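You operate a simulated robot arm through the tools that you are given. There is no shell and no other tool.

Carry out the task below with a simulated robot arm. There is one attempt and no reset: what you move stays moved.

## Task
Put things in order on the top of the press bench. At the end: the brown sanding block stands where the brown slip pad stood; the white nylon shim from the top of the press bench stands where the black controller stood; the brown slip pad from the top of the press bench stands on top of the brown flat carton (marked "DEPOT"); the black controller from the top of the press bench stands where the brown sanding block stood; whatever was shut is shut again. Leave all else as you found it, and nothing knocked over.

Only the result counts: the job must be done as asked and must still hold three seconds after the hand-in. Knocking over, shifting, dropping, spilling or breaking anything else fails it.

## Robot
A 7-joint arm with a two-finger parallel gripper, fixed in place. Base frame: the origin is at the foot of the arm, x ahead of it, y to its left, z up; the work surface is at about z = 0. Lengths are in cm, angles in degrees, forces in N, time in s.
With the tool pointing down near the work surface it reaches from about 22 to 58 cm from the base axis. Its first joint turns from -66.0 to 66.0 degrees. Payload 2.5 kg.
The tool frame sits at the grasp point between the pads (the TCP): z along the fingers, y along the line on which they close. The tips reach 2.3 cm beyond it. The gripper opens to 9.4 cm. The fingers are 3.8 cm wide and 1 cm thick; the gripper's body (5.4 by 9.6 cm) begins 3.9 cm behind the TCP.
Orientation is told as [roll, pitch, yaw] about the base's x, y, z axes, in that order, counted from this pose: with the fingers straight down and closing along the base's y, the tool's x points along the base's -x, its y along +y and its z along -z.

## Interface
- The arm moves only by the tool move_arm. Its argument "targets" is a list of rows, each an object of numbers (a shift or turn left out is 0, a gripper value left out holds the last): "tx", "ty", "tz": the shift along the tool's x, y, z in cm; "rx", "ry", "rz": the turn, a rotation vector about the tool's x, y, z in degrees; "grip": the gripper command, from -1 (fully open) to 1 (shut), values between in proportion. In form: [{"tx": .., "ty": .., "tz": .., "rx": .., "ry": .., "rz": .., "grip": ..}, ...]. A call has 1 to 20 rows; each row shifts and turns the commanded pose from where the row before left it, along the tool's axes as they then stand. Each row takes 0.2 s and may step no farther than 5 cm and 8.6 degrees from the row before; otherwise, or with a gripper value out of range, the whole call is refused. A pose out of reach is approached as far as the arm can. The call stops where the force on the tool passes 40 N (or 10 N more than at its start, if that is more) or the arm is blocked; 0.2 s more then pass. Each finger travels about 10.8 cm/s and halts on what it meets, pressing with about 37 N; the grip force reading is that of the motor and also rises with nothing between the fingers. The clock runs only during rows and for 0.2 s after the last one: add rows that do not move to give the fingers time. It gives the time, the measured TCP pose, the force on the tool (base axes), the opening and the grip force at its end, in the units of the frame above (readings bear some noise), with the torque about the TCP (base axes, N m) and any sound that the robot's microphone picked up.
- Cameras (640 x 400 px; columns grow to the right, rows downward): "scene" is fixed at [13.38, -42.21, 53.96]; the picture's right is [0.69, -0.73, 0.00], its down [-0.45, -0.43, -0.78] and it looks along [0.57, 0.54, -0.62] (base axes); focal length 254 px, centre (320, 200). "wrist" rides on the gripper at [8.6, 1.6, -7.4] in the tool frame; the picture's right is [-0.18, 0.98, 0.00], its down [-0.58, -0.11, -0.81] and it looks along [-0.79, -0.15, 0.59] (tool axes); focal length 243 px, centre (320, 200). There is no depth. A picture from a camera that has moved, and an enlarged one, comes with that camera's place and axes in the base frame and with its lens.
- snapshot(camera): a new picture of that camera. The clock stands still meanwhile.
- inspect(camera, box): a new picture of the part [left, top, right, bottom] of that camera's present view, enlarged. The clock stands still meanwhile.
- job_done(): hands the job in; it is judged then, once.

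Nothing tells you positions but the pictures and the camera data. Unless the task says otherwise, let go and move clear before handing in.

The tools are called by a JSON object that holds its "method" and its "body". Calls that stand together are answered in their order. move_arm: Moves the arm, as the interface text tells. Its arguments: {"type":"object","properties":{"targets":{"type":"array"}},"required":["targets"]} The other tools are called the same way: snapshot (camera) takes a picture; inspect (camera, box) takes an enlarged picture of a part of a camera's view; job_done () hands the job in.

At the start:

```text
t: 0.0
tool_pos: [33.96, 6.93, 32.6]
tool_rot: [0.1, 0.0, 0.0]
force: [0.3, -0.5, -0.6]
torque: [0.0, 0.0, -0.02]
grip_width: 9.4
gripper_force: 0.1
```

scene: 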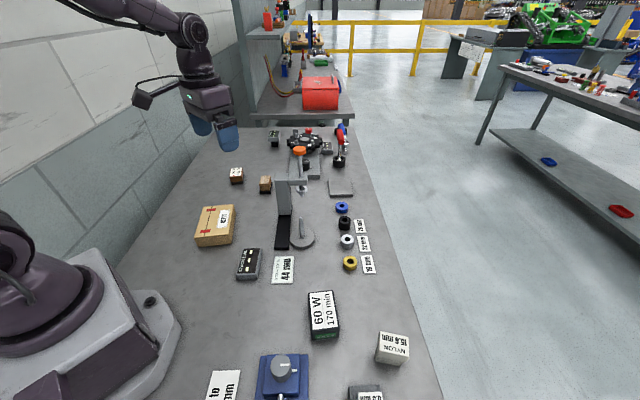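
wrist: 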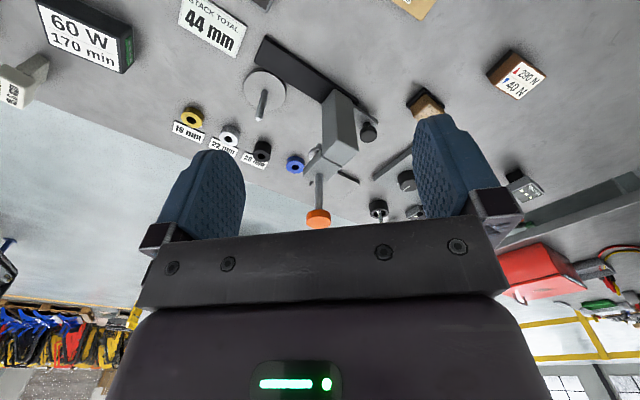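

I see a bench with a press, spacers, cartons and small blocks. I'll inspect enlarged views to identify each object before moving.

{"method": "inspect", "body": {"camera": "scene", "box": [180, 120, 380, 245]}}

{"method": "inspect", "body": {"camera": "scene", "box": [180, 240, 440, 400]}}

{"method": "inspect", "body": {"camera": "scene", "box": [180, 150, 300, 225]}}

{"method": "inspect", "body": {"camera": "wrist", "box": [340, 0, 640, 220]}}

```text
3.20 times, centred on (280, 182) of scene
camera zoom: at [13.38, -42.21, 53.96], right [0.69, -0.73, 0.0], down [-0.45, -0.43, -0.78], along [0.57, 0.54, -0.62], focal length 812 px, centre (448, 256)
```

zoom: 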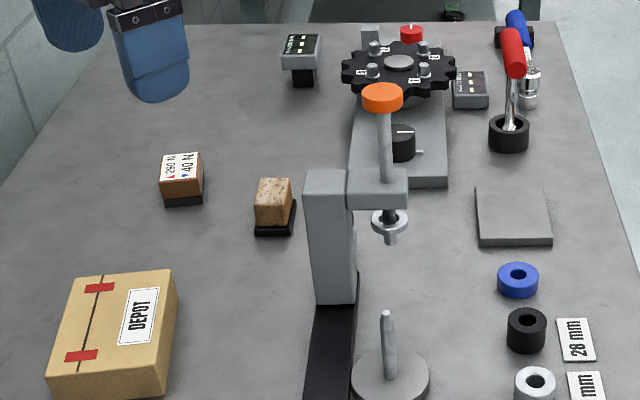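

```text
2.46 times, centred on (310, 320) of scene
camera zoom: at [13.38, -42.21, 53.96], right [0.69, -0.73, 0.0], down [-0.45, -0.43, -0.78], along [0.57, 0.54, -0.62], focal length 624 px, centre (345, -95)
```

zoom: 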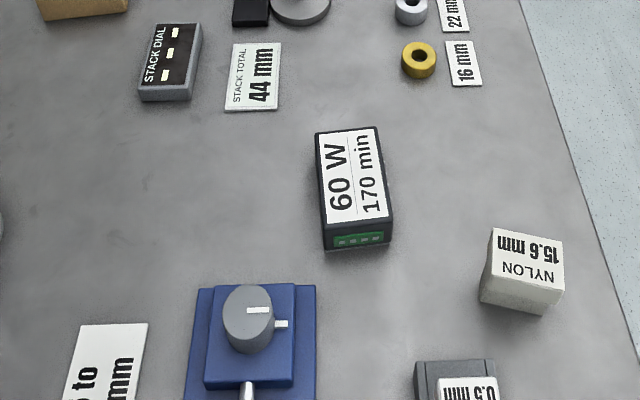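

```text
5.33 times, centred on (240, 188) of scene
camera zoom: at [13.38, -42.21, 53.96], right [0.69, -0.73, 0.0], down [-0.45, -0.43, -0.78], along [0.57, 0.54, -0.62], focal length 1353 px, centre (747, 267)
```

zoom: 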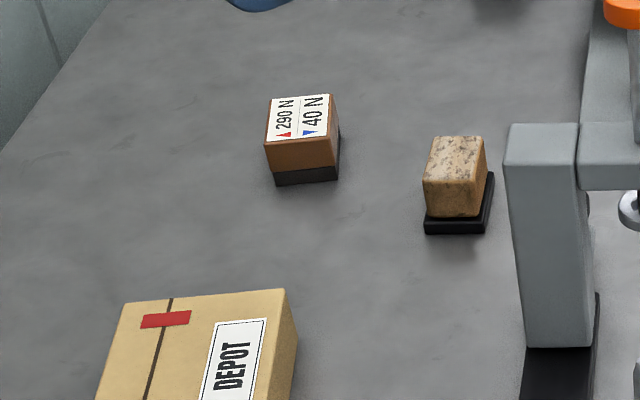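

```text
1.82 times, centred on (490, 110) of wrist
camera zoom: at [25.54, 8.75, 39.97], right [0.18, 0.98, 0.0], down [0.58, -0.11, 0.81], along [0.79, -0.15, -0.59], focal length 441 px, centre (11, 364)
```

zoom: 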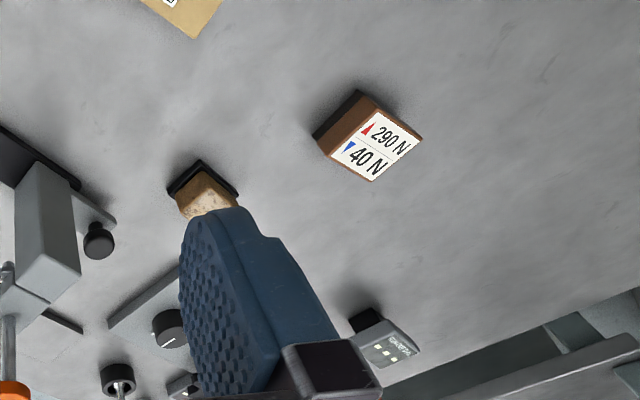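

Two brown blocks, several labelled devices, and a white nylon shim are visible. I'll look closer at the far items and the near ones to tell which is the "black controller" and which brown block is which.

{"method": "inspect", "body": {"camera": "scene", "box": [260, 120, 360, 182]}}

{"method": "inspect", "body": {"camera": "scene", "box": [220, 230, 320, 292]}}

{"method": "inspect", "body": {"camera": "scene", "box": [290, 280, 430, 368]}}

{"method": "inspect", "body": {"camera": "scene", "box": [180, 340, 420, 400]}}

{"method": "inspect", "body": {"camera": "scene", "box": [235, 0, 355, 120]}}

{"method": "inspect", "body": {"camera": "wrist", "box": [0, 0, 300, 200]}}

{"method": "inspect", "body": {"camera": "scene", "box": [220, 155, 280, 200]}}

```text
6.40 times, centred on (310, 151) of scene
camera zoom: at [13.38, -42.21, 53.96], right [0.69, -0.73, 0.0], down [-0.45, -0.43, -0.78], along [0.57, 0.54, -0.62], focal length 1624 px, centre (384, 514)
```

zoom: 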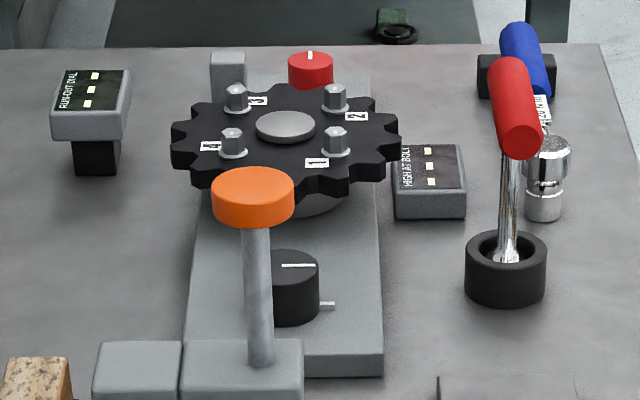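

```text
6.40 times, centred on (270, 261) of scene
camera zoom: at [13.38, -42.21, 53.96], right [0.69, -0.73, 0.0], down [-0.45, -0.43, -0.78], along [0.57, 0.54, -0.62], focal length 1624 px, centre (640, -190)
```

zoom: 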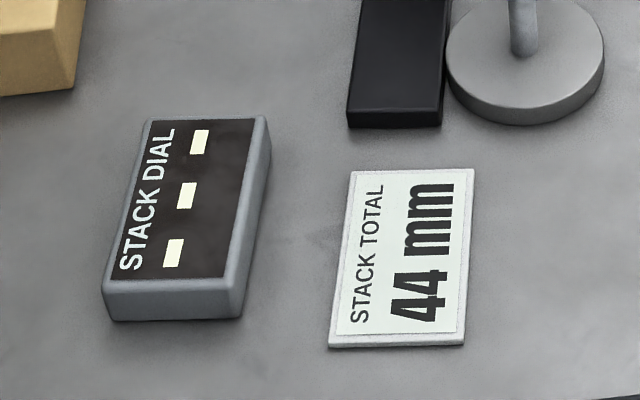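

```text
4.55 times, centred on (360, 324) of scene
camera zoom: at [13.38, -42.21, 53.96], right [0.69, -0.73, 0.0], down [-0.45, -0.43, -0.78], along [0.57, 0.54, -0.62], focal length 1153 px, centre (138, -364)
```

zoom: 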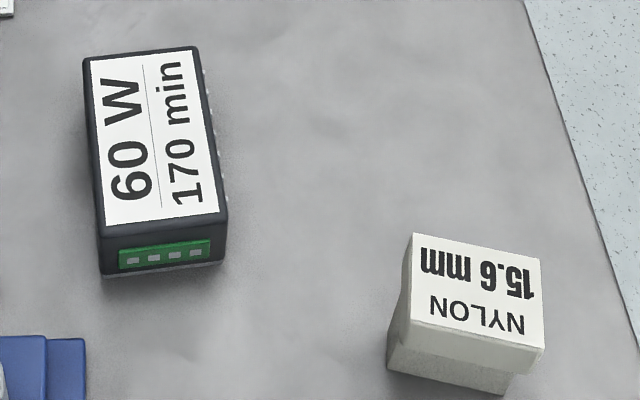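

```text
2.67 times, centred on (300, 370) of scene
camera zoom: at [13.38, -42.21, 53.96], right [0.69, -0.73, 0.0], down [-0.45, -0.43, -0.78], along [0.57, 0.54, -0.62], focal length 676 px, centre (373, -253)
```

zoom: 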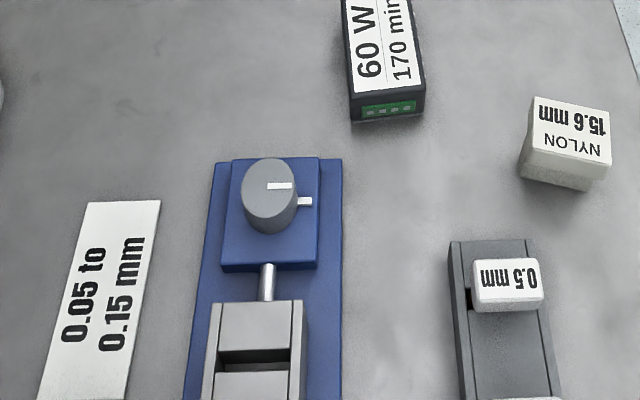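

```text
3.33 times, centred on (295, 60) of scene
camera zoom: at [13.38, -42.21, 53.96], right [0.69, -0.73, 0.0], down [-0.45, -0.43, -0.78], along [0.57, 0.54, -0.62], focal length 846 px, centre (403, 667)
```

zoom: 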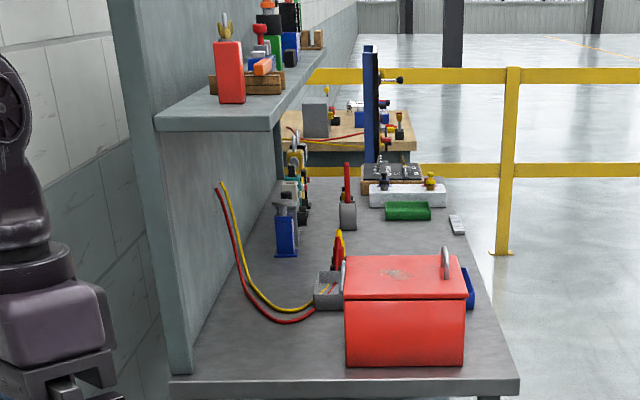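

```text
2.00 times, centred on (150, 100) of wrist
camera zoom: at [25.54, 8.75, 39.97], right [0.18, 0.98, 0.0], down [0.58, -0.11, 0.81], along [0.79, -0.15, -0.59], focal length 485 px, centre (660, 400)
```

zoom: 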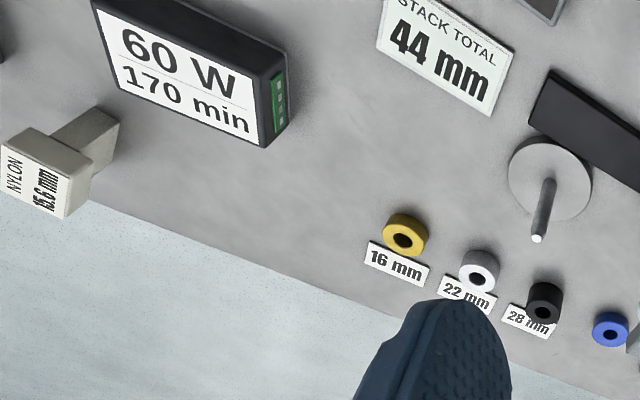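

```text
8.89 times, centred on (250, 178) of scene
camera zoom: at [13.38, -42.21, 53.96], right [0.69, -0.73, 0.0], down [-0.45, -0.43, -0.78], along [0.57, 0.54, -0.62], focal length 2255 px, centre (942, 400)
```

zoom: 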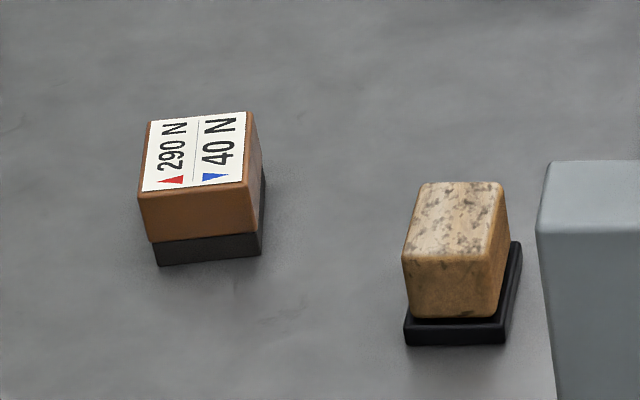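

Two brown blocks: the speckled cork-like one on a black base (likely the sanding block, about [54, 23]) and the two-layer one marked 290 N / 40 N (likely the slip pad, about [50, 35]). The 60 W box with terminals is likely the controller, at about [33, -24.5]. I'll move the wrist camera nearer for a better look.

{"method": "move_arm", "body": {"targets": [{"ty": 4, "rz": -7}, {"ty": 4, "rz": -7}, {"ty": 4, "rz": -7}, {"ty": 3, "rz": -7}, {}]}}

{"method": "snapshot", "body": {"camera": "wrist"}}

```text
t: 1.2
tool_pos: [31.56, 21.65, 32.6]
tool_rot: [0.1, 0.0, 28.1]
force: [-0.1, 0.7, 0.3]
torque: [-0.02, -0.06, 0.03]
grip_width: 9.4
gripper_force: 0.0
```

```text
taken
camera wrist: at [23.26, 19.17, 39.95], right [-0.3, 0.95, 0.0], down [0.56, 0.18, 0.81], along [0.77, 0.24, -0.59], focal length 243 px, centre (320, 200)
```

wrist: 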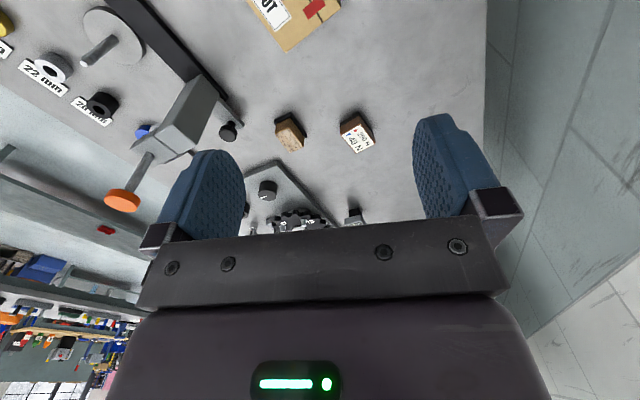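

The wrist camera now sees both brown blocks and the carton. I'll enlarge them.

{"method": "inspect", "body": {"camera": "wrist", "box": [260, 90, 400, 178]}}

{"method": "inspect", "body": {"camera": "wrist", "box": [120, 60, 320, 185]}}

{"method": "inspect", "body": {"camera": "scene", "box": [180, 190, 300, 265]}}

```text
4.55 times, centred on (330, 134) of wrist
camera zoom: at [23.26, 19.17, 39.95], right [-0.3, 0.95, 0.0], down [0.56, 0.18, 0.81], along [0.77, 0.24, -0.59], focal length 1103 px, centre (274, 500)
```

zoom: 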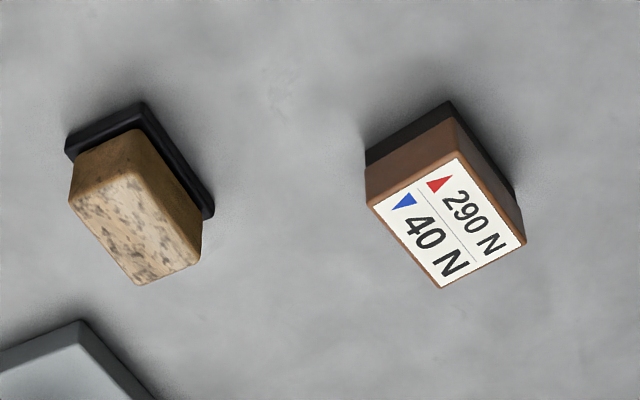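

```text
3.20 times, centred on (220, 122) of wrist
camera zoom: at [23.26, 19.17, 39.95], right [-0.3, 0.95, 0.0], down [0.56, 0.18, 0.81], along [0.77, 0.24, -0.59], focal length 776 px, centre (640, 448)
```

zoom: 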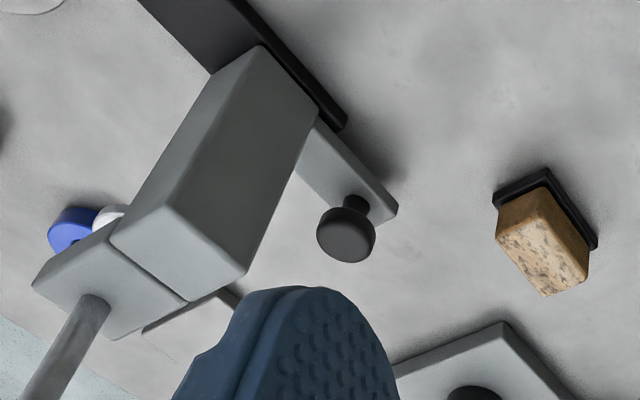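

```text
5.33 times, centred on (240, 228) of scene
camera zoom: at [13.38, -42.21, 53.96], right [0.69, -0.73, 0.0], down [-0.45, -0.43, -0.78], along [0.57, 0.54, -0.62], focal length 1353 px, centre (747, 53)
```

zoom: 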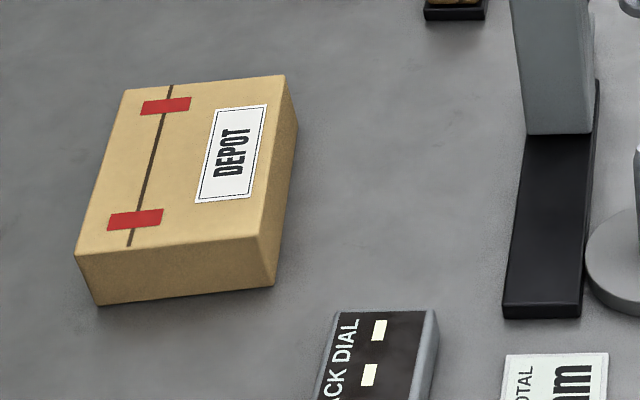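

Geometry from both cameras agrees: the slip pad sits at about [50.1, 35.4] (long axis at 56°, about 4 cm tall) and the sanding block at about [54, 23] (long axis at 45°). Next I bring the gripper above the slip pad, high up, with its yaw matched.

{"method": "move_arm", "body": {"targets": [{"rz": -7, "grip": -1}, {"rz": -7}, {"rz": -7}, {"rz": -7}, {"tx": -4.35, "ty": -1.54}, {"tx": -4.35, "ty": -1.54}, {"tx": -4.35, "ty": -1.54}, {"tx": -4.35, "ty": -1.54}, {"tx": -4.35, "ty": -1.54}, {}, {}]}}

{"method": "snapshot", "body": {"camera": "scene"}}

{"method": "snapshot", "body": {"camera": "wrist"}}

```text
t: 3.6
tool_pos: [47.21, 33.06, 32.15]
tool_rot: [0.0, 0.1, 56.0]
force: [0.0, -0.5, 0.7]
torque: [0.01, 0.01, 0.0]
grip_width: 9.4
gripper_force: 0.0
out of reach, approached as far as the arm can: row 9
```

```text
taken
```

scene: 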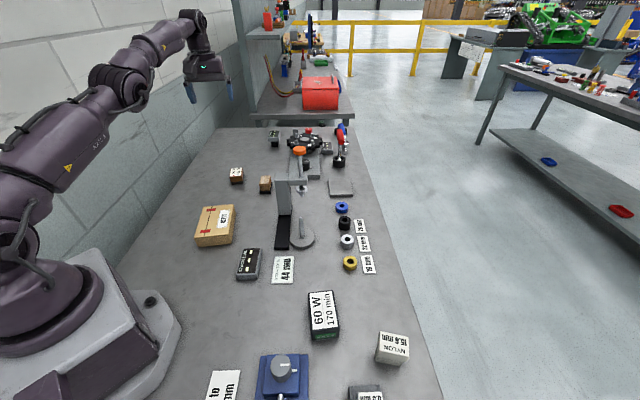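

```text
taken
camera wrist: at [41.1, 26.81, 39.61], right [-0.71, 0.7, 0.0], down [0.42, 0.42, 0.81], along [0.57, 0.57, -0.59], focal length 243 px, centre (320, 200)
```

wrist: 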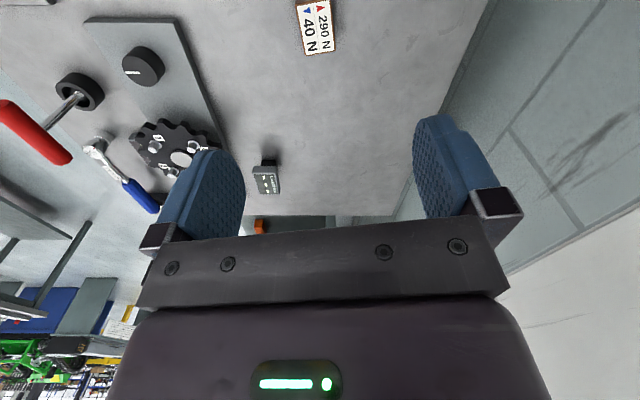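

The arm runs out of reach here with the tool vertical (about 57.6 cm radius), so I'll pull in a bit, descend to mid height and tilt the fingers outward to gain reach.

{"method": "move_arm", "body": {"targets": [{"tx": 4}, {"tz": 4.5}, {"tz": 4.5}, {"tz": 4.5}, {"ry": -5}, {"ry": -5}, {"ry": -5}, {}]}}

```text
t: 5.4
tool_pos: [44.96, 29.68, 18.72]
tool_rot: [0.1, -15.1, 56.0]
force: [-0.1, -0.8, 0.0]
torque: [0.01, -0.02, 0.0]
grip_width: 9.4
gripper_force: 0.0
```

{"method": "move_arm", "body": {"targets": [{"tx": -3.68, "tz": 0.985, "ty": -0.53}, {"tx": -3.68, "tz": 0.985, "ty": -0.53}, {"tx": 1.03, "tz": 3.86}, {}]}}

{"method": "snapshot", "body": {"camera": "wrist"}}

{"method": "inspect", "body": {"camera": "scene", "box": [180, 100, 300, 175]}}

```text
t: 6.4
tool_pos: [50.05, 35.37, 14.54]
tool_rot: [-0.1, -15.0, 56.0]
force: [-0.2, -0.3, -0.2]
torque: [0.0, -0.03, 0.04]
grip_width: 9.4
gripper_force: 0.2
```

```text
taken
camera wrist: at [43.15, 27.8, 19.59], right [-0.72, 0.7, 0.05], down [0.29, 0.23, 0.93], along [0.64, 0.68, -0.37], focal length 243 px, centre (320, 200)
```

wrist: 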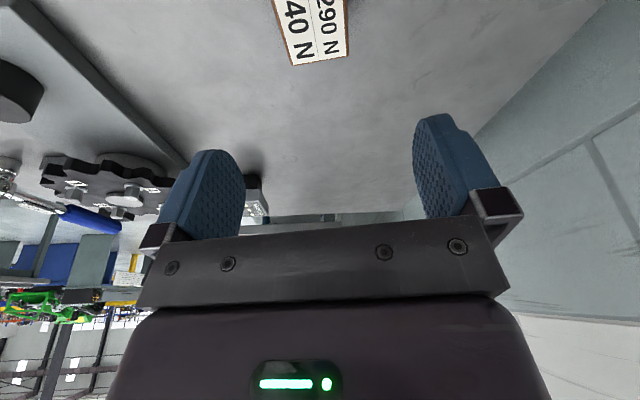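

```text
5.33 times, centred on (240, 138) of scene
camera zoom: at [13.38, -42.21, 53.96], right [0.69, -0.73, 0.0], down [-0.45, -0.43, -0.78], along [0.57, 0.54, -0.62], focal length 1353 px, centre (747, 533)
```

zoom: 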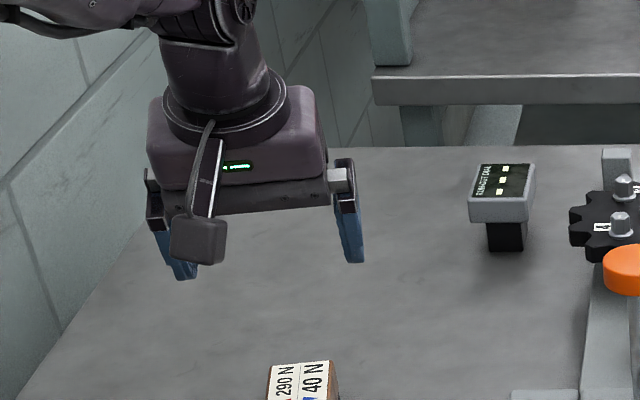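

The arm reaches with a 15° outward tilt, and the label projection shows the gripper laterally centred on the slip pad. I descend onto it.

{"method": "move_arm", "body": {"targets": [{"tx": 0.978, "tz": 3.651}, {"tx": 0.978, "tz": 3.651}, {"tx": 0.828, "tz": 3.091}, {}]}}

{"method": "inspect", "body": {"camera": "scene", "box": [190, 130, 290, 192]}}

{"method": "snapshot", "body": {"camera": "wrist"}}

```text
t: 7.4
tool_pos: [50.15, 35.2, 3.77]
tool_rot: [0.0, -15.0, 56.0]
force: [0.2, 0.0, 0.4]
torque: [0.0, 0.02, 0.0]
grip_width: 9.4
gripper_force: 0.1
```

```text
6.40 times, centred on (240, 161) of scene
camera zoom: at [13.38, -42.21, 53.96], right [0.69, -0.73, 0.0], down [-0.45, -0.43, -0.78], along [0.57, 0.54, -0.62], focal length 1624 px, centre (832, 450)
```

zoom: 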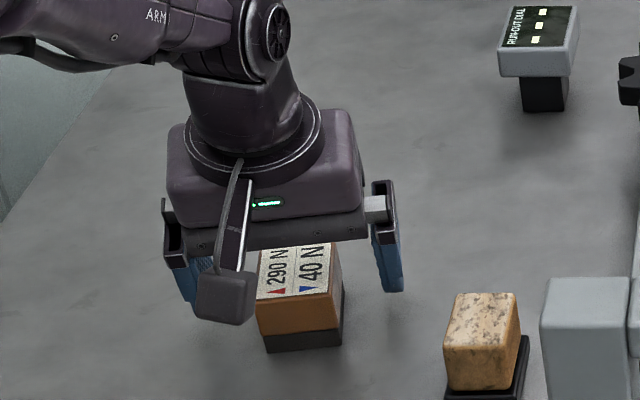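

```text
taken
camera wrist: at [43.04, 27.8, 8.81], right [-0.72, 0.7, 0.05], down [0.29, 0.23, 0.93], along [0.64, 0.68, -0.37], focal length 243 px, centre (320, 200)
```

wrist: 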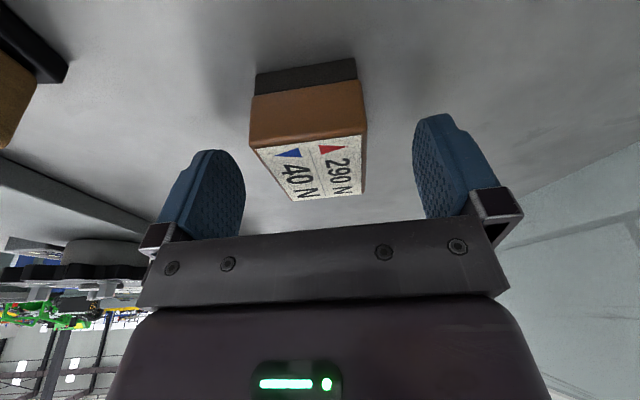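

The slip pad is centred between the fingers. I lower slightly and close.

{"method": "move_arm", "body": {"targets": [{"tx": 0.1, "tz": 0.39}, {"grip": 1}, {}, {}, {}]}}

{"method": "snapshot", "body": {"camera": "wrist"}}

```text
t: 8.6
tool_pos: [50.09, 35.31, 3.5]
tool_rot: [0.0, -15.0, 56.0]
force: [0.2, 2.2, 1.8]
torque: [0.04, 0.15, -0.04]
grip_width: 4.36
gripper_force: 37.2
```

```text
taken
camera wrist: at [43.05, 27.83, 8.49], right [-0.72, 0.7, 0.05], down [0.29, 0.23, 0.93], along [0.64, 0.68, -0.37], focal length 243 px, centre (320, 200)
```

wrist: 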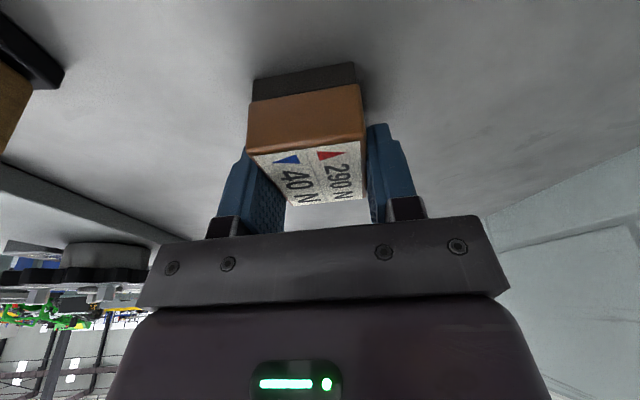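

Gripped firmly at 4.36 cm. I lift straight up and check that the pad (including its dark underside) comes along.

{"method": "move_arm", "body": {"targets": [{"tx": -0.26, "tz": -0.97}, {"tx": -0.78, "tz": -2.9}, {"tx": -1.03, "tz": -3.86}, {"tx": -1.03, "tz": -3.86}, {}]}}

{"method": "inspect", "body": {"camera": "scene", "box": [180, 110, 300, 185]}}

{"method": "snapshot", "body": {"camera": "wrist"}}

```text
t: 9.8
tool_pos: [50.13, 35.42, 15.4]
tool_rot: [-0.1, -15.0, 56.0]
force: [0.0, -0.3, -3.0]
torque: [0.02, -0.03, 0.02]
grip_width: 4.36
gripper_force: 36.5
```

```text
5.33 times, centred on (240, 148) of scene
camera zoom: at [13.38, -42.21, 53.96], right [0.69, -0.73, 0.0], down [-0.45, -0.43, -0.78], along [0.57, 0.54, -0.62], focal length 1353 px, centre (747, 480)
```

zoom: 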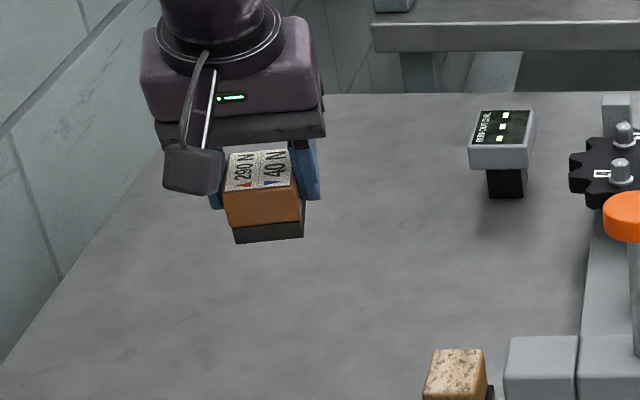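

```text
taken
camera wrist: at [43.08, 27.91, 20.53], right [-0.72, 0.7, 0.05], down [0.29, 0.23, 0.93], along [0.64, 0.68, -0.37], focal length 243 px, centre (320, 200)
```

wrist: 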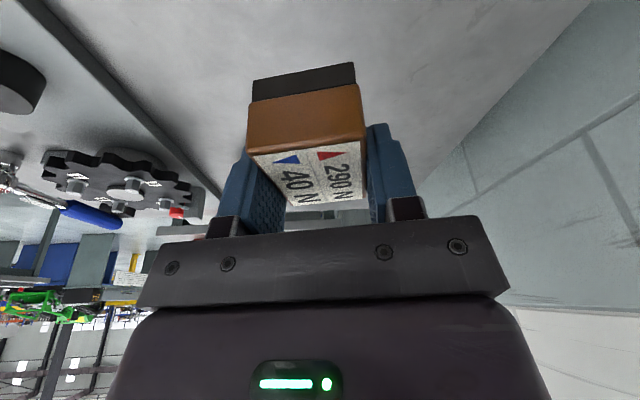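

The slip pad came up cleanly as one piece. The carton I take to be centred near [31.6, 16.8] with its top at about z = 3.65; I carry the pad there, staying at z≈15.

{"method": "move_arm", "body": {"targets": [{"tx": 4.15, "tz": -1.11, "ty": 0.825}, {"tx": 4.15, "tz": -1.11, "ty": 0.825}, {"tx": 4.15, "tz": -1.11, "ty": 0.825}, {"tx": 4.15, "tz": -1.11, "ty": 0.825}, {"tx": 4.15, "tz": -1.11, "ty": 0.825}, {"tx": 4.15, "tz": -1.11, "ty": 0.825}, {}]}}

{"method": "inspect", "body": {"camera": "scene", "box": [160, 150, 320, 250]}}

{"method": "snapshot", "body": {"camera": "wrist"}}

```text
t: 11.4
tool_pos: [31.51, 16.68, 15.37]
tool_rot: [0.1, -15.0, 56.0]
force: [-0.4, 0.1, -1.8]
torque: [-0.03, 0.02, 0.0]
grip_width: 4.36
gripper_force: 37.1
```

```text
4.00 times, centred on (240, 200) of scene
camera zoom: at [13.38, -42.21, 53.96], right [0.69, -0.73, 0.0], down [-0.45, -0.43, -0.78], along [0.57, 0.54, -0.62], focal length 1015 px, centre (640, 200)
```

zoom: 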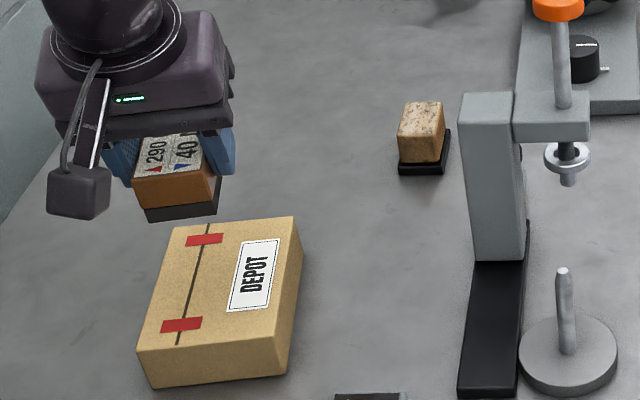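

```text
taken
camera wrist: at [24.48, 9.21, 20.49], right [-0.72, 0.7, 0.05], down [0.29, 0.23, 0.93], along [0.64, 0.68, -0.37], focal length 243 px, centre (320, 200)
```

wrist: 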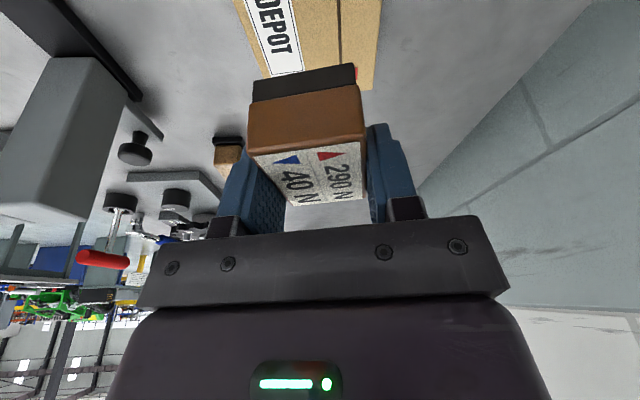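

Over the carton, and the wrist view confirms the carton's position. I lower to just above its top.

{"method": "move_arm", "body": {"targets": [{"tx": 0.893, "tz": 3.333}, {"tx": 0.893, "tz": 3.333}, {}, {}]}}

{"method": "inspect", "body": {"camera": "scene", "box": [180, 180, 280, 242]}}

```text
t: 12.4
tool_pos: [31.48, 16.62, 8.64]
tool_rot: [0.0, -15.0, 56.0]
force: [0.2, -0.4, -2.9]
torque: [-0.01, 0.02, 0.02]
grip_width: 4.37
gripper_force: 37.2
```

```text
6.40 times, centred on (230, 211) of scene
camera zoom: at [13.38, -42.21, 53.96], right [0.69, -0.73, 0.0], down [-0.45, -0.43, -0.78], along [0.57, 0.54, -0.62], focal length 1624 px, centre (896, 130)
```

zoom: 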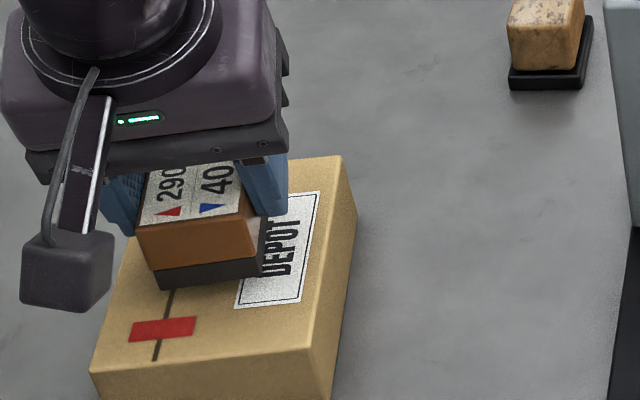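

{"method": "move_arm", "body": {"targets": [{"tx": 0.104, "tz": 0.386}, {"tx": 0.104, "tz": 0.386}, {"tx": 0.078, "tz": 0.29}, {}, {}]}}

{"method": "inspect", "body": {"camera": "scene", "box": [190, 190, 270, 240]}}

```text
t: 13.6
tool_pos: [31.6, 16.82, 7.46]
tool_rot: [0.1, -15.0, 56.0]
force: [-0.9, -1.5, 4.8]
torque: [0.04, 0.08, 0.07]
grip_width: 4.36
gripper_force: 37.1
```

```text
8.00 times, centred on (230, 215) of scene
camera zoom: at [13.38, -42.21, 53.96], right [0.69, -0.73, 0.0], down [-0.45, -0.43, -0.78], along [0.57, 0.54, -0.62], focal length 2030 px, centre (1040, 80)
```

zoom: 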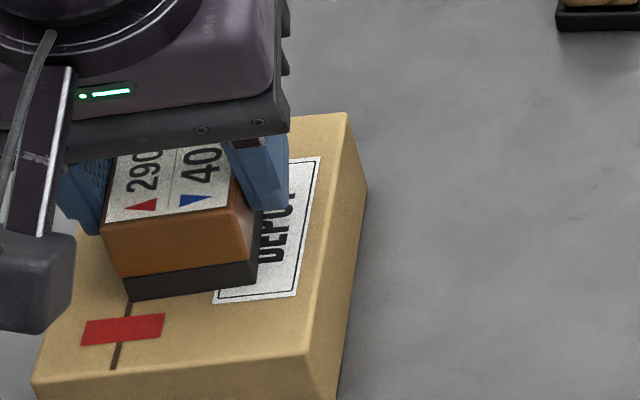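

The pad touches the carton (force changed from -3 to +4.8 N). I release and rise vertically.

{"method": "move_arm", "body": {"targets": [{"grip": -0.2}, {"grip": -1}, {}, {"tx": -0.52, "tz": -1.93}, {"tx": -1.03, "tz": -3.86}, {"tx": -1.03, "tz": -3.86}, {}]}}

{"method": "inspect", "body": {"camera": "scene", "box": [160, 150, 320, 250]}}

{"method": "snapshot", "body": {"camera": "wrist"}}

```text
t: 15.2
tool_pos: [31.57, 16.7, 17.56]
tool_rot: [-0.1, -15.0, 56.0]
force: [-0.2, 0.9, 0.3]
torque: [0.04, 0.01, 0.0]
grip_width: 9.41
gripper_force: 0.1
```

```text
4.00 times, centred on (240, 200) of scene
camera zoom: at [13.38, -42.21, 53.96], right [0.69, -0.73, 0.0], down [-0.45, -0.43, -0.78], along [0.57, 0.54, -0.62], focal length 1015 px, centre (640, 200)
```

zoom: 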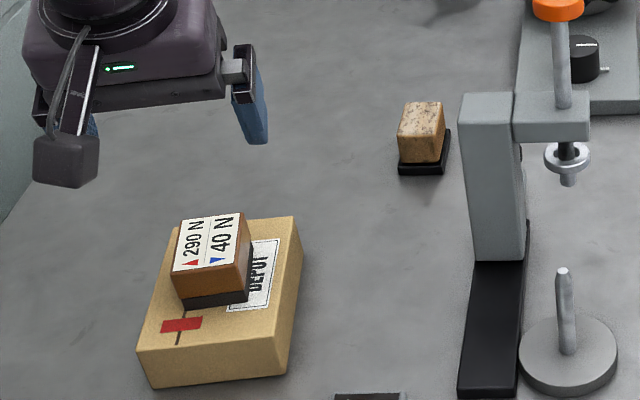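

```text
taken
camera wrist: at [24.55, 9.3, 22.5], right [-0.72, 0.7, 0.05], down [0.29, 0.23, 0.93], along [0.64, 0.68, -0.37], focal length 243 px, centre (320, 200)
```

wrist: 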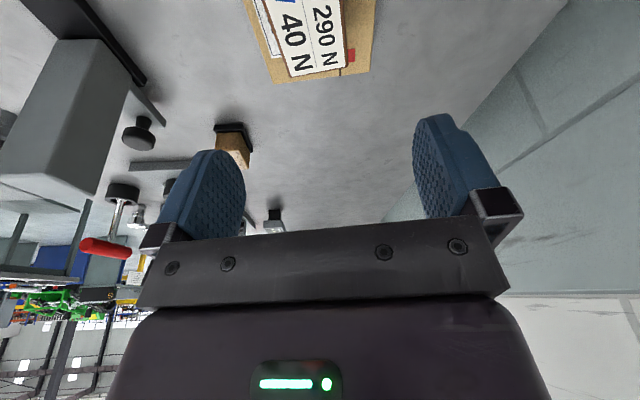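

The slip pad stands squarely on the carton. Next is the sanding block: I turn the yaw to 45°, narrow the opening a bit to stay clear of the press, and move above it.

{"method": "move_arm", "body": {"targets": [{"rx": 1.423, "rz": 5.313, "grip": -0.55}, {"rx": 1.423, "rz": 5.313}, {"tx": -3.918, "tz": 1.05, "ty": -2.288}, {"tx": -3.918, "tz": 1.05, "ty": -2.288}, {"tx": -3.918, "tz": 1.05, "ty": -2.288}, {"tx": -3.918, "tz": 1.05, "ty": -2.288}, {"tx": -3.918, "tz": 1.05, "ty": -2.288}, {}]}}

{"method": "snapshot", "body": {"camera": "scene"}}

{"method": "snapshot", "body": {"camera": "wrist"}}

```text
t: 17.0
tool_pos: [53.9, 23.0, 17.31]
tool_rot: [0.1, -14.9, 45.0]
force: [-0.3, 0.8, 0.0]
torque: [0.03, 0.05, -0.03]
grip_width: 7.28
gripper_force: 0.0
```

```text
taken
```

scene: 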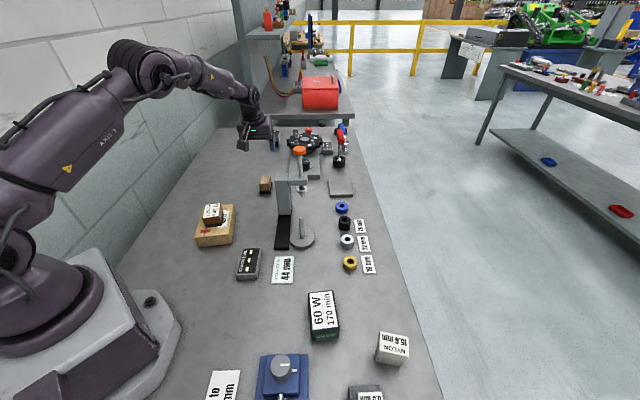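

```text
taken
camera wrist: at [45.59, 16.93, 22.36], right [-0.57, 0.82, 0.05], down [0.33, 0.17, 0.93], along [0.75, 0.55, -0.37], focal length 243 px, centre (320, 200)
```

wrist: 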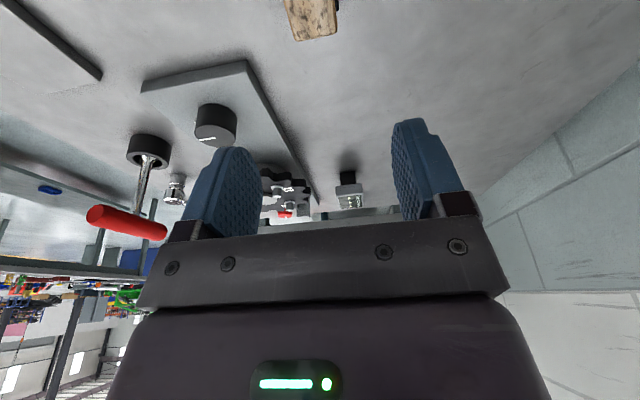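

Aligned within about 2 mm. I descend part way and check.

{"method": "move_arm", "body": {"targets": [{"tx": 0.97, "tz": 3.62, "ty": 0.15}, {"tx": 0.97, "tz": 3.62}, {"tx": 0.97, "tz": 3.62}, {}]}}

{"method": "snapshot", "body": {"camera": "wrist"}}

{"method": "inspect", "body": {"camera": "scene", "box": [210, 130, 330, 205]}}

```text
t: 18.0
tool_pos: [53.89, 23.06, 6.23]
tool_rot: [0.0, -15.1, 45.0]
force: [-0.2, 0.9, 0.1]
torque: [0.0, -0.02, 0.01]
grip_width: 7.31
gripper_force: 0.1
```

```text
taken
camera wrist: at [45.52, 17.07, 11.14], right [-0.57, 0.82, 0.05], down [0.33, 0.17, 0.93], along [0.75, 0.55, -0.37], focal length 243 px, centre (320, 200)
```

wrist: 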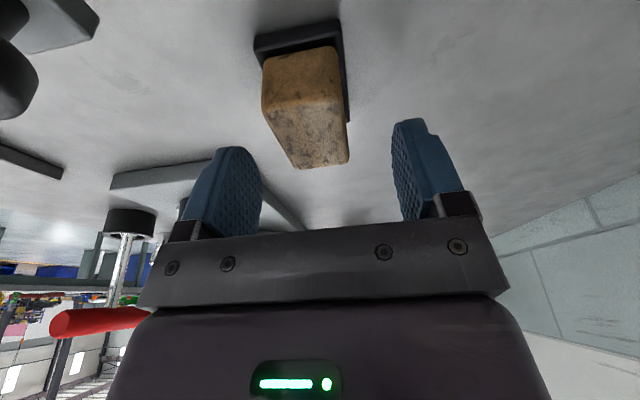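

```text
5.33 times, centred on (270, 168) of scene
camera zoom: at [13.38, -42.21, 53.96], right [0.69, -0.73, 0.0], down [-0.45, -0.43, -0.78], along [0.57, 0.54, -0.62], focal length 1353 px, centre (587, 373)
```

zoom: 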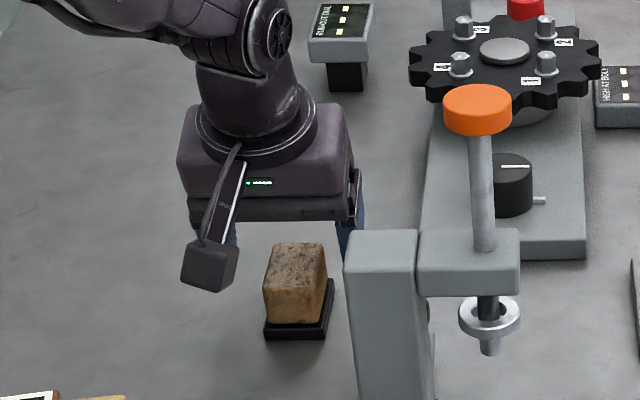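

{"method": "move_arm", "body": {"targets": [{"tx": 0.285, "tz": 1.06}, {"tx": 0.27, "tz": 1.0}, {}, {}]}}

{"method": "snapshot", "body": {"camera": "wrist"}}

{"method": "inspect", "body": {"camera": "scene", "box": [230, 150, 310, 200]}}

```text
t: 19.0
tool_pos: [53.82, 23.05, 4.15]
tool_rot: [-0.1, -15.0, 45.0]
force: [-0.4, -0.4, 0.1]
torque: [-0.02, 0.02, 0.04]
grip_width: 7.29
gripper_force: 0.1
```

```text
taken
camera wrist: at [45.51, 17.11, 9.1], right [-0.57, 0.82, 0.05], down [0.33, 0.17, 0.93], along [0.75, 0.55, -0.37], focal length 243 px, centre (320, 200)
```

wrist: 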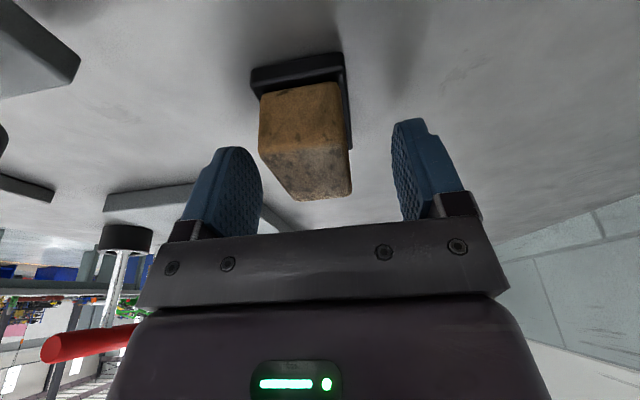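

```text
8.00 times, centred on (270, 175) of scene
camera zoom: at [13.38, -42.21, 53.96], right [0.69, -0.73, 0.0], down [-0.45, -0.43, -0.78], along [0.57, 0.54, -0.62], focal length 2030 px, centre (720, 400)
```

zoom: 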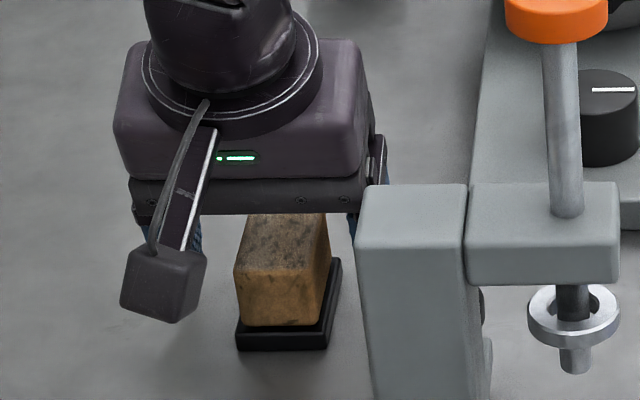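

Fingers straddle the cork. I close and lift a little to see whether the black base comes along.

{"method": "move_arm", "body": {"targets": [{"grip": 1}, {}, {}, {}]}}

{"method": "snapshot", "body": {"camera": "wrist"}}

```text
t: 20.0
tool_pos: [53.9, 23.12, 4.12]
tool_rot: [-0.1, -15.0, 45.0]
force: [-0.7, 0.0, 0.5]
torque: [-0.01, -0.03, 0.0]
grip_width: 3.34
gripper_force: 37.3
```

```text
taken
camera wrist: at [45.51, 17.1, 9.12], right [-0.57, 0.82, 0.05], down [0.33, 0.17, 0.93], along [0.75, 0.55, -0.37], focal length 243 px, centre (320, 200)
```

wrist: 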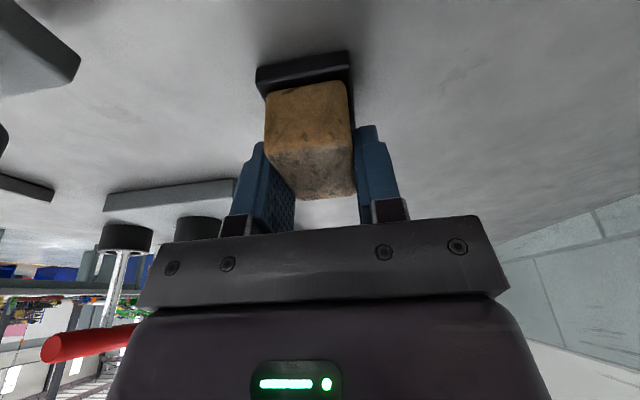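

{"method": "move_arm", "body": {"targets": [{"tx": -0.13, "tz": -0.48}, {"tx": -0.26, "tz": -0.97}, {"tx": -0.26, "tz": -0.97}, {}]}}

{"method": "snapshot", "body": {"camera": "wrist"}}

{"method": "inspect", "body": {"camera": "scene", "box": [230, 150, 310, 200]}}

```text
t: 21.0
tool_pos: [53.86, 23.16, 6.62]
tool_rot: [0.0, -15.0, 45.0]
force: [-0.5, -0.3, -0.6]
torque: [-0.02, 0.0, 0.01]
grip_width: 3.32
gripper_force: 37.3
```

```text
taken
camera wrist: at [45.53, 17.1, 11.6], right [-0.57, 0.82, 0.05], down [0.33, 0.17, 0.93], along [0.75, 0.54, -0.37], focal length 243 px, centre (320, 200)
```

wrist: 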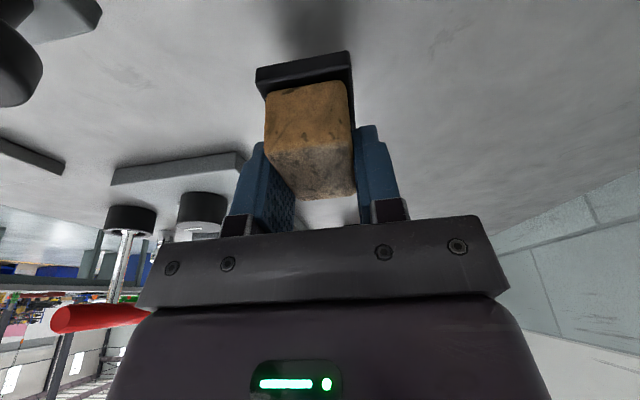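

```text
8.00 times, centred on (270, 175) of scene
camera zoom: at [13.38, -42.21, 53.96], right [0.69, -0.73, 0.0], down [-0.45, -0.43, -0.78], along [0.57, 0.54, -0.62], focal length 2030 px, centre (720, 400)
```

zoom: 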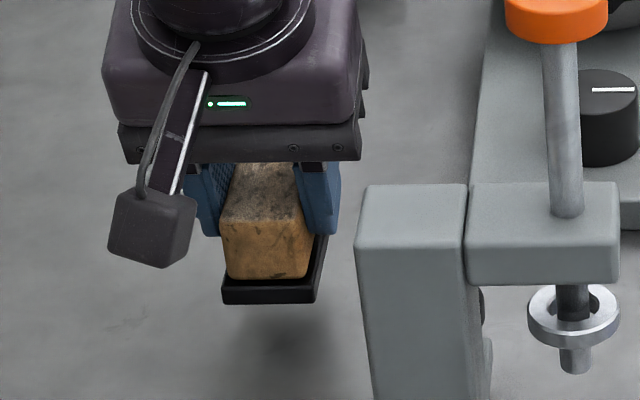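

The sanding block and its base are one piece. I lift it, turn to yaw 56°, and carry it over the slip pad's old spot at [50.0, 35.25].

{"method": "move_arm", "body": {"targets": [{"tx": -1.1, "tz": -4.105}, {"tx": -1.1, "tz": -4.105}, {"rx": -1.423, "rz": -5.313}, {"rx": -1.423, "rz": -5.313}, {"tx": -2.553, "tz": 0.684, "ty": 3.315}, {"tx": -2.553, "tz": 0.684, "ty": 3.315}, {"tx": -2.553, "tz": 0.684, "ty": 3.315}, {}, {}]}}

{"method": "inspect", "body": {"camera": "scene", "box": [180, 110, 300, 185]}}

```text
t: 23.0
tool_pos: [50.15, 35.2, 15.08]
tool_rot: [-0.1, -15.0, 56.0]
force: [0.0, -0.2, 0.0]
torque: [-0.02, -0.02, 0.01]
grip_width: 3.33
gripper_force: 37.3
```

```text
5.33 times, centred on (240, 148) of scene
camera zoom: at [13.38, -42.21, 53.96], right [0.69, -0.73, 0.0], down [-0.45, -0.43, -0.78], along [0.57, 0.54, -0.62], focal length 1353 px, centre (747, 480)
```

zoom: 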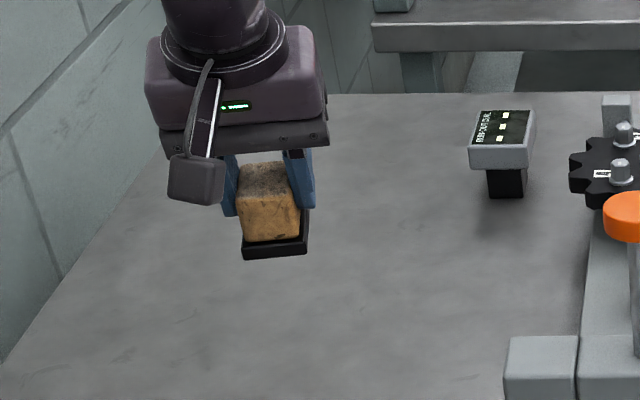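

{"method": "move_arm", "body": {"targets": [{"tx": 0.906, "tz": 3.381}, {"tx": 0.906, "tz": 3.381}, {"tx": 0.828, "tz": 3.09}, {}, {}]}}

{"method": "inspect", "body": {"camera": "scene", "box": [200, 140, 280, 190]}}

```text
t: 24.2
tool_pos: [50.0, 35.15, 4.9]
tool_rot: [0.0, -15.1, 56.0]
force: [0.1, 0.6, -0.6]
torque: [-0.05, 0.01, 0.01]
grip_width: 3.34
gripper_force: 36.6
```

```text
8.00 times, centred on (240, 165) of scene
camera zoom: at [13.38, -42.21, 53.96], right [0.69, -0.73, 0.0], down [-0.45, -0.43, -0.78], along [0.57, 0.54, -0.62], focal length 2030 px, centre (960, 480)
```

zoom: 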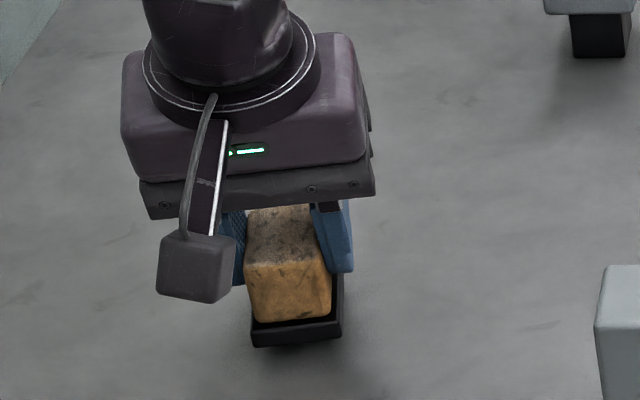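

{"method": "move_arm", "body": {"targets": [{"tx": 0.13, "tz": 0.48}, {"tx": 0.05, "tz": 0.19}, {}, {}]}}

```text
t: 25.2
tool_pos: [50.06, 35.19, 4.28]
tool_rot: [0.0, -15.0, 56.1]
force: [-0.2, 0.3, -1.1]
torque: [0.01, -0.02, 0.06]
grip_width: 3.37
gripper_force: 37.3
```

{"method": "move_arm", "body": {"targets": [{"tx": 0.04, "tz": 0.145}, {"tx": 0.026, "tz": 0.097}, {}]}}

{"method": "inspect", "body": {"camera": "scene", "box": [200, 140, 280, 190]}}

```text
t: 26.0
tool_pos: [50.11, 35.23, 4.1]
tool_rot: [0.1, -15.1, 56.1]
force: [-3.8, -1.8, 13.1]
torque: [-0.38, 0.29, -0.08]
grip_width: 3.32
gripper_force: 36.4
```

```text
8.00 times, centred on (240, 165) of scene
camera zoom: at [13.37, -42.21, 53.96], right [0.69, -0.73, 0.0], down [-0.45, -0.43, -0.78], along [0.57, 0.54, -0.62], focal length 2030 px, centre (960, 480)
```

zoom: 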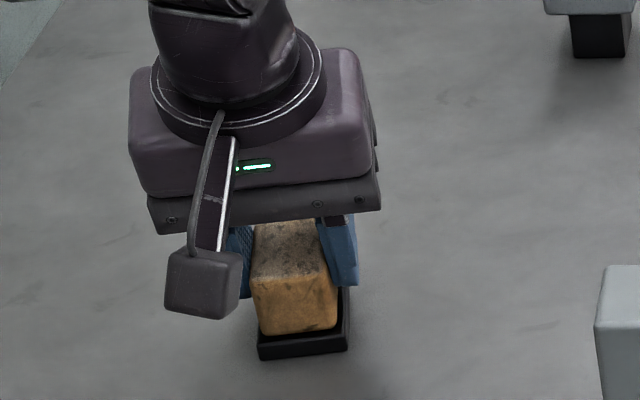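

Set down (13 N contact), and its front edge matches the slip pad's old front edge within about 2–3 mm. I release and rise.

{"method": "move_arm", "body": {"targets": [{"grip": 0.1}, {"grip": -0.6}, {}, {"tx": -0.52, "tz": -1.93}, {"tx": -1.03, "tz": -3.86}, {"tx": -1.03, "tz": -3.86}, {"tx": -1.03, "tz": -3.86}, {}]}}

{"method": "inspect", "body": {"camera": "scene", "box": [200, 140, 280, 190]}}

{"method": "inspect", "body": {"camera": "scene", "box": [290, 280, 430, 368]}}

```text
t: 27.8
tool_pos: [50.0, 35.2, 18.05]
tool_rot: [0.0, -15.1, 55.9]
force: [-0.7, 0.1, 0.0]
torque: [-0.02, 0.01, 0.02]
grip_width: 7.52
gripper_force: 0.1
```

```text
8.00 times, centred on (240, 165) of scene
camera zoom: at [13.38, -42.21, 53.96], right [0.69, -0.73, 0.0], down [-0.45, -0.43, -0.78], along [0.57, 0.54, -0.62], focal length 2030 px, centre (960, 480)
```

zoom: 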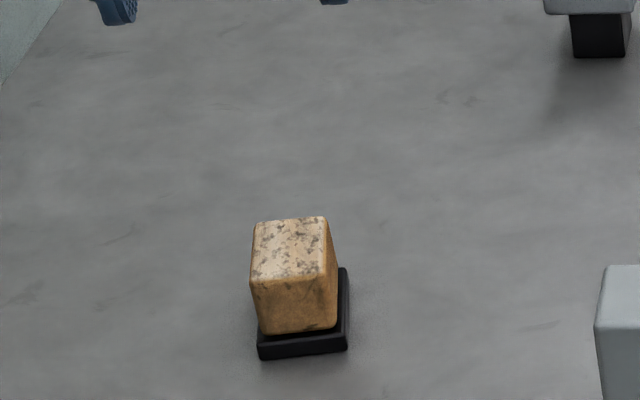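

```text
4.55 times, centred on (360, 324) of scene
camera zoom: at [13.38, -42.21, 53.96], right [0.69, -0.73, 0.0], down [-0.45, -0.43, -0.78], along [0.57, 0.54, -0.62], focal length 1153 px, centre (138, -364)
```

zoom: 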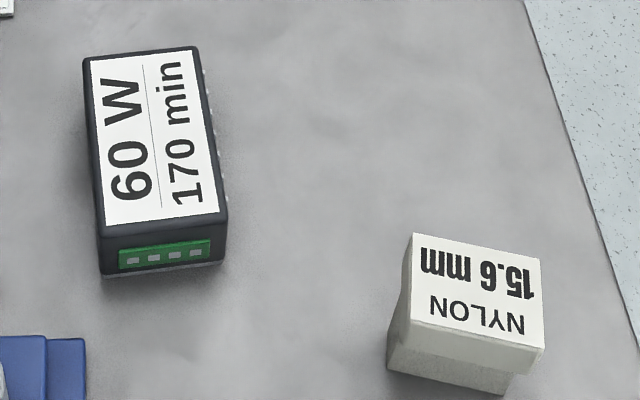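

The sanding block stands well on the slip pad's old spot. Next is the controller at about [33.1, -24.5], long axis at about 50°; I pull in, rise to z≈30 and swing over to its side, passing above the press.

{"method": "move_arm", "body": {"targets": [{"tx": 1.544, "tz": -4.555}, {"tx": 1.544, "tz": -4.555}, {"tx": 1.544, "tz": -4.555}, {"tx": 4.1, "tz": -1.098, "ty": -1.613}, {"tx": 4.1, "tz": -1.098, "ty": -1.613}, {"tx": 4.1, "tz": -1.098, "ty": -1.613}, {"tx": 4.1, "tz": -1.098, "ty": -1.613}, {"tx": 4.1, "tz": -1.098, "ty": -1.613}, {"tx": 4.1, "tz": -1.098, "ty": -1.613}, {}]}}

```text
t: 30.0
tool_pos: [39.36, 1.86, 30.02]
tool_rot: [0.0, -15.1, 56.0]
force: [-0.5, 0.2, -0.8]
torque: [-0.01, -0.01, -0.02]
grip_width: 7.51
gripper_force: 0.0
```

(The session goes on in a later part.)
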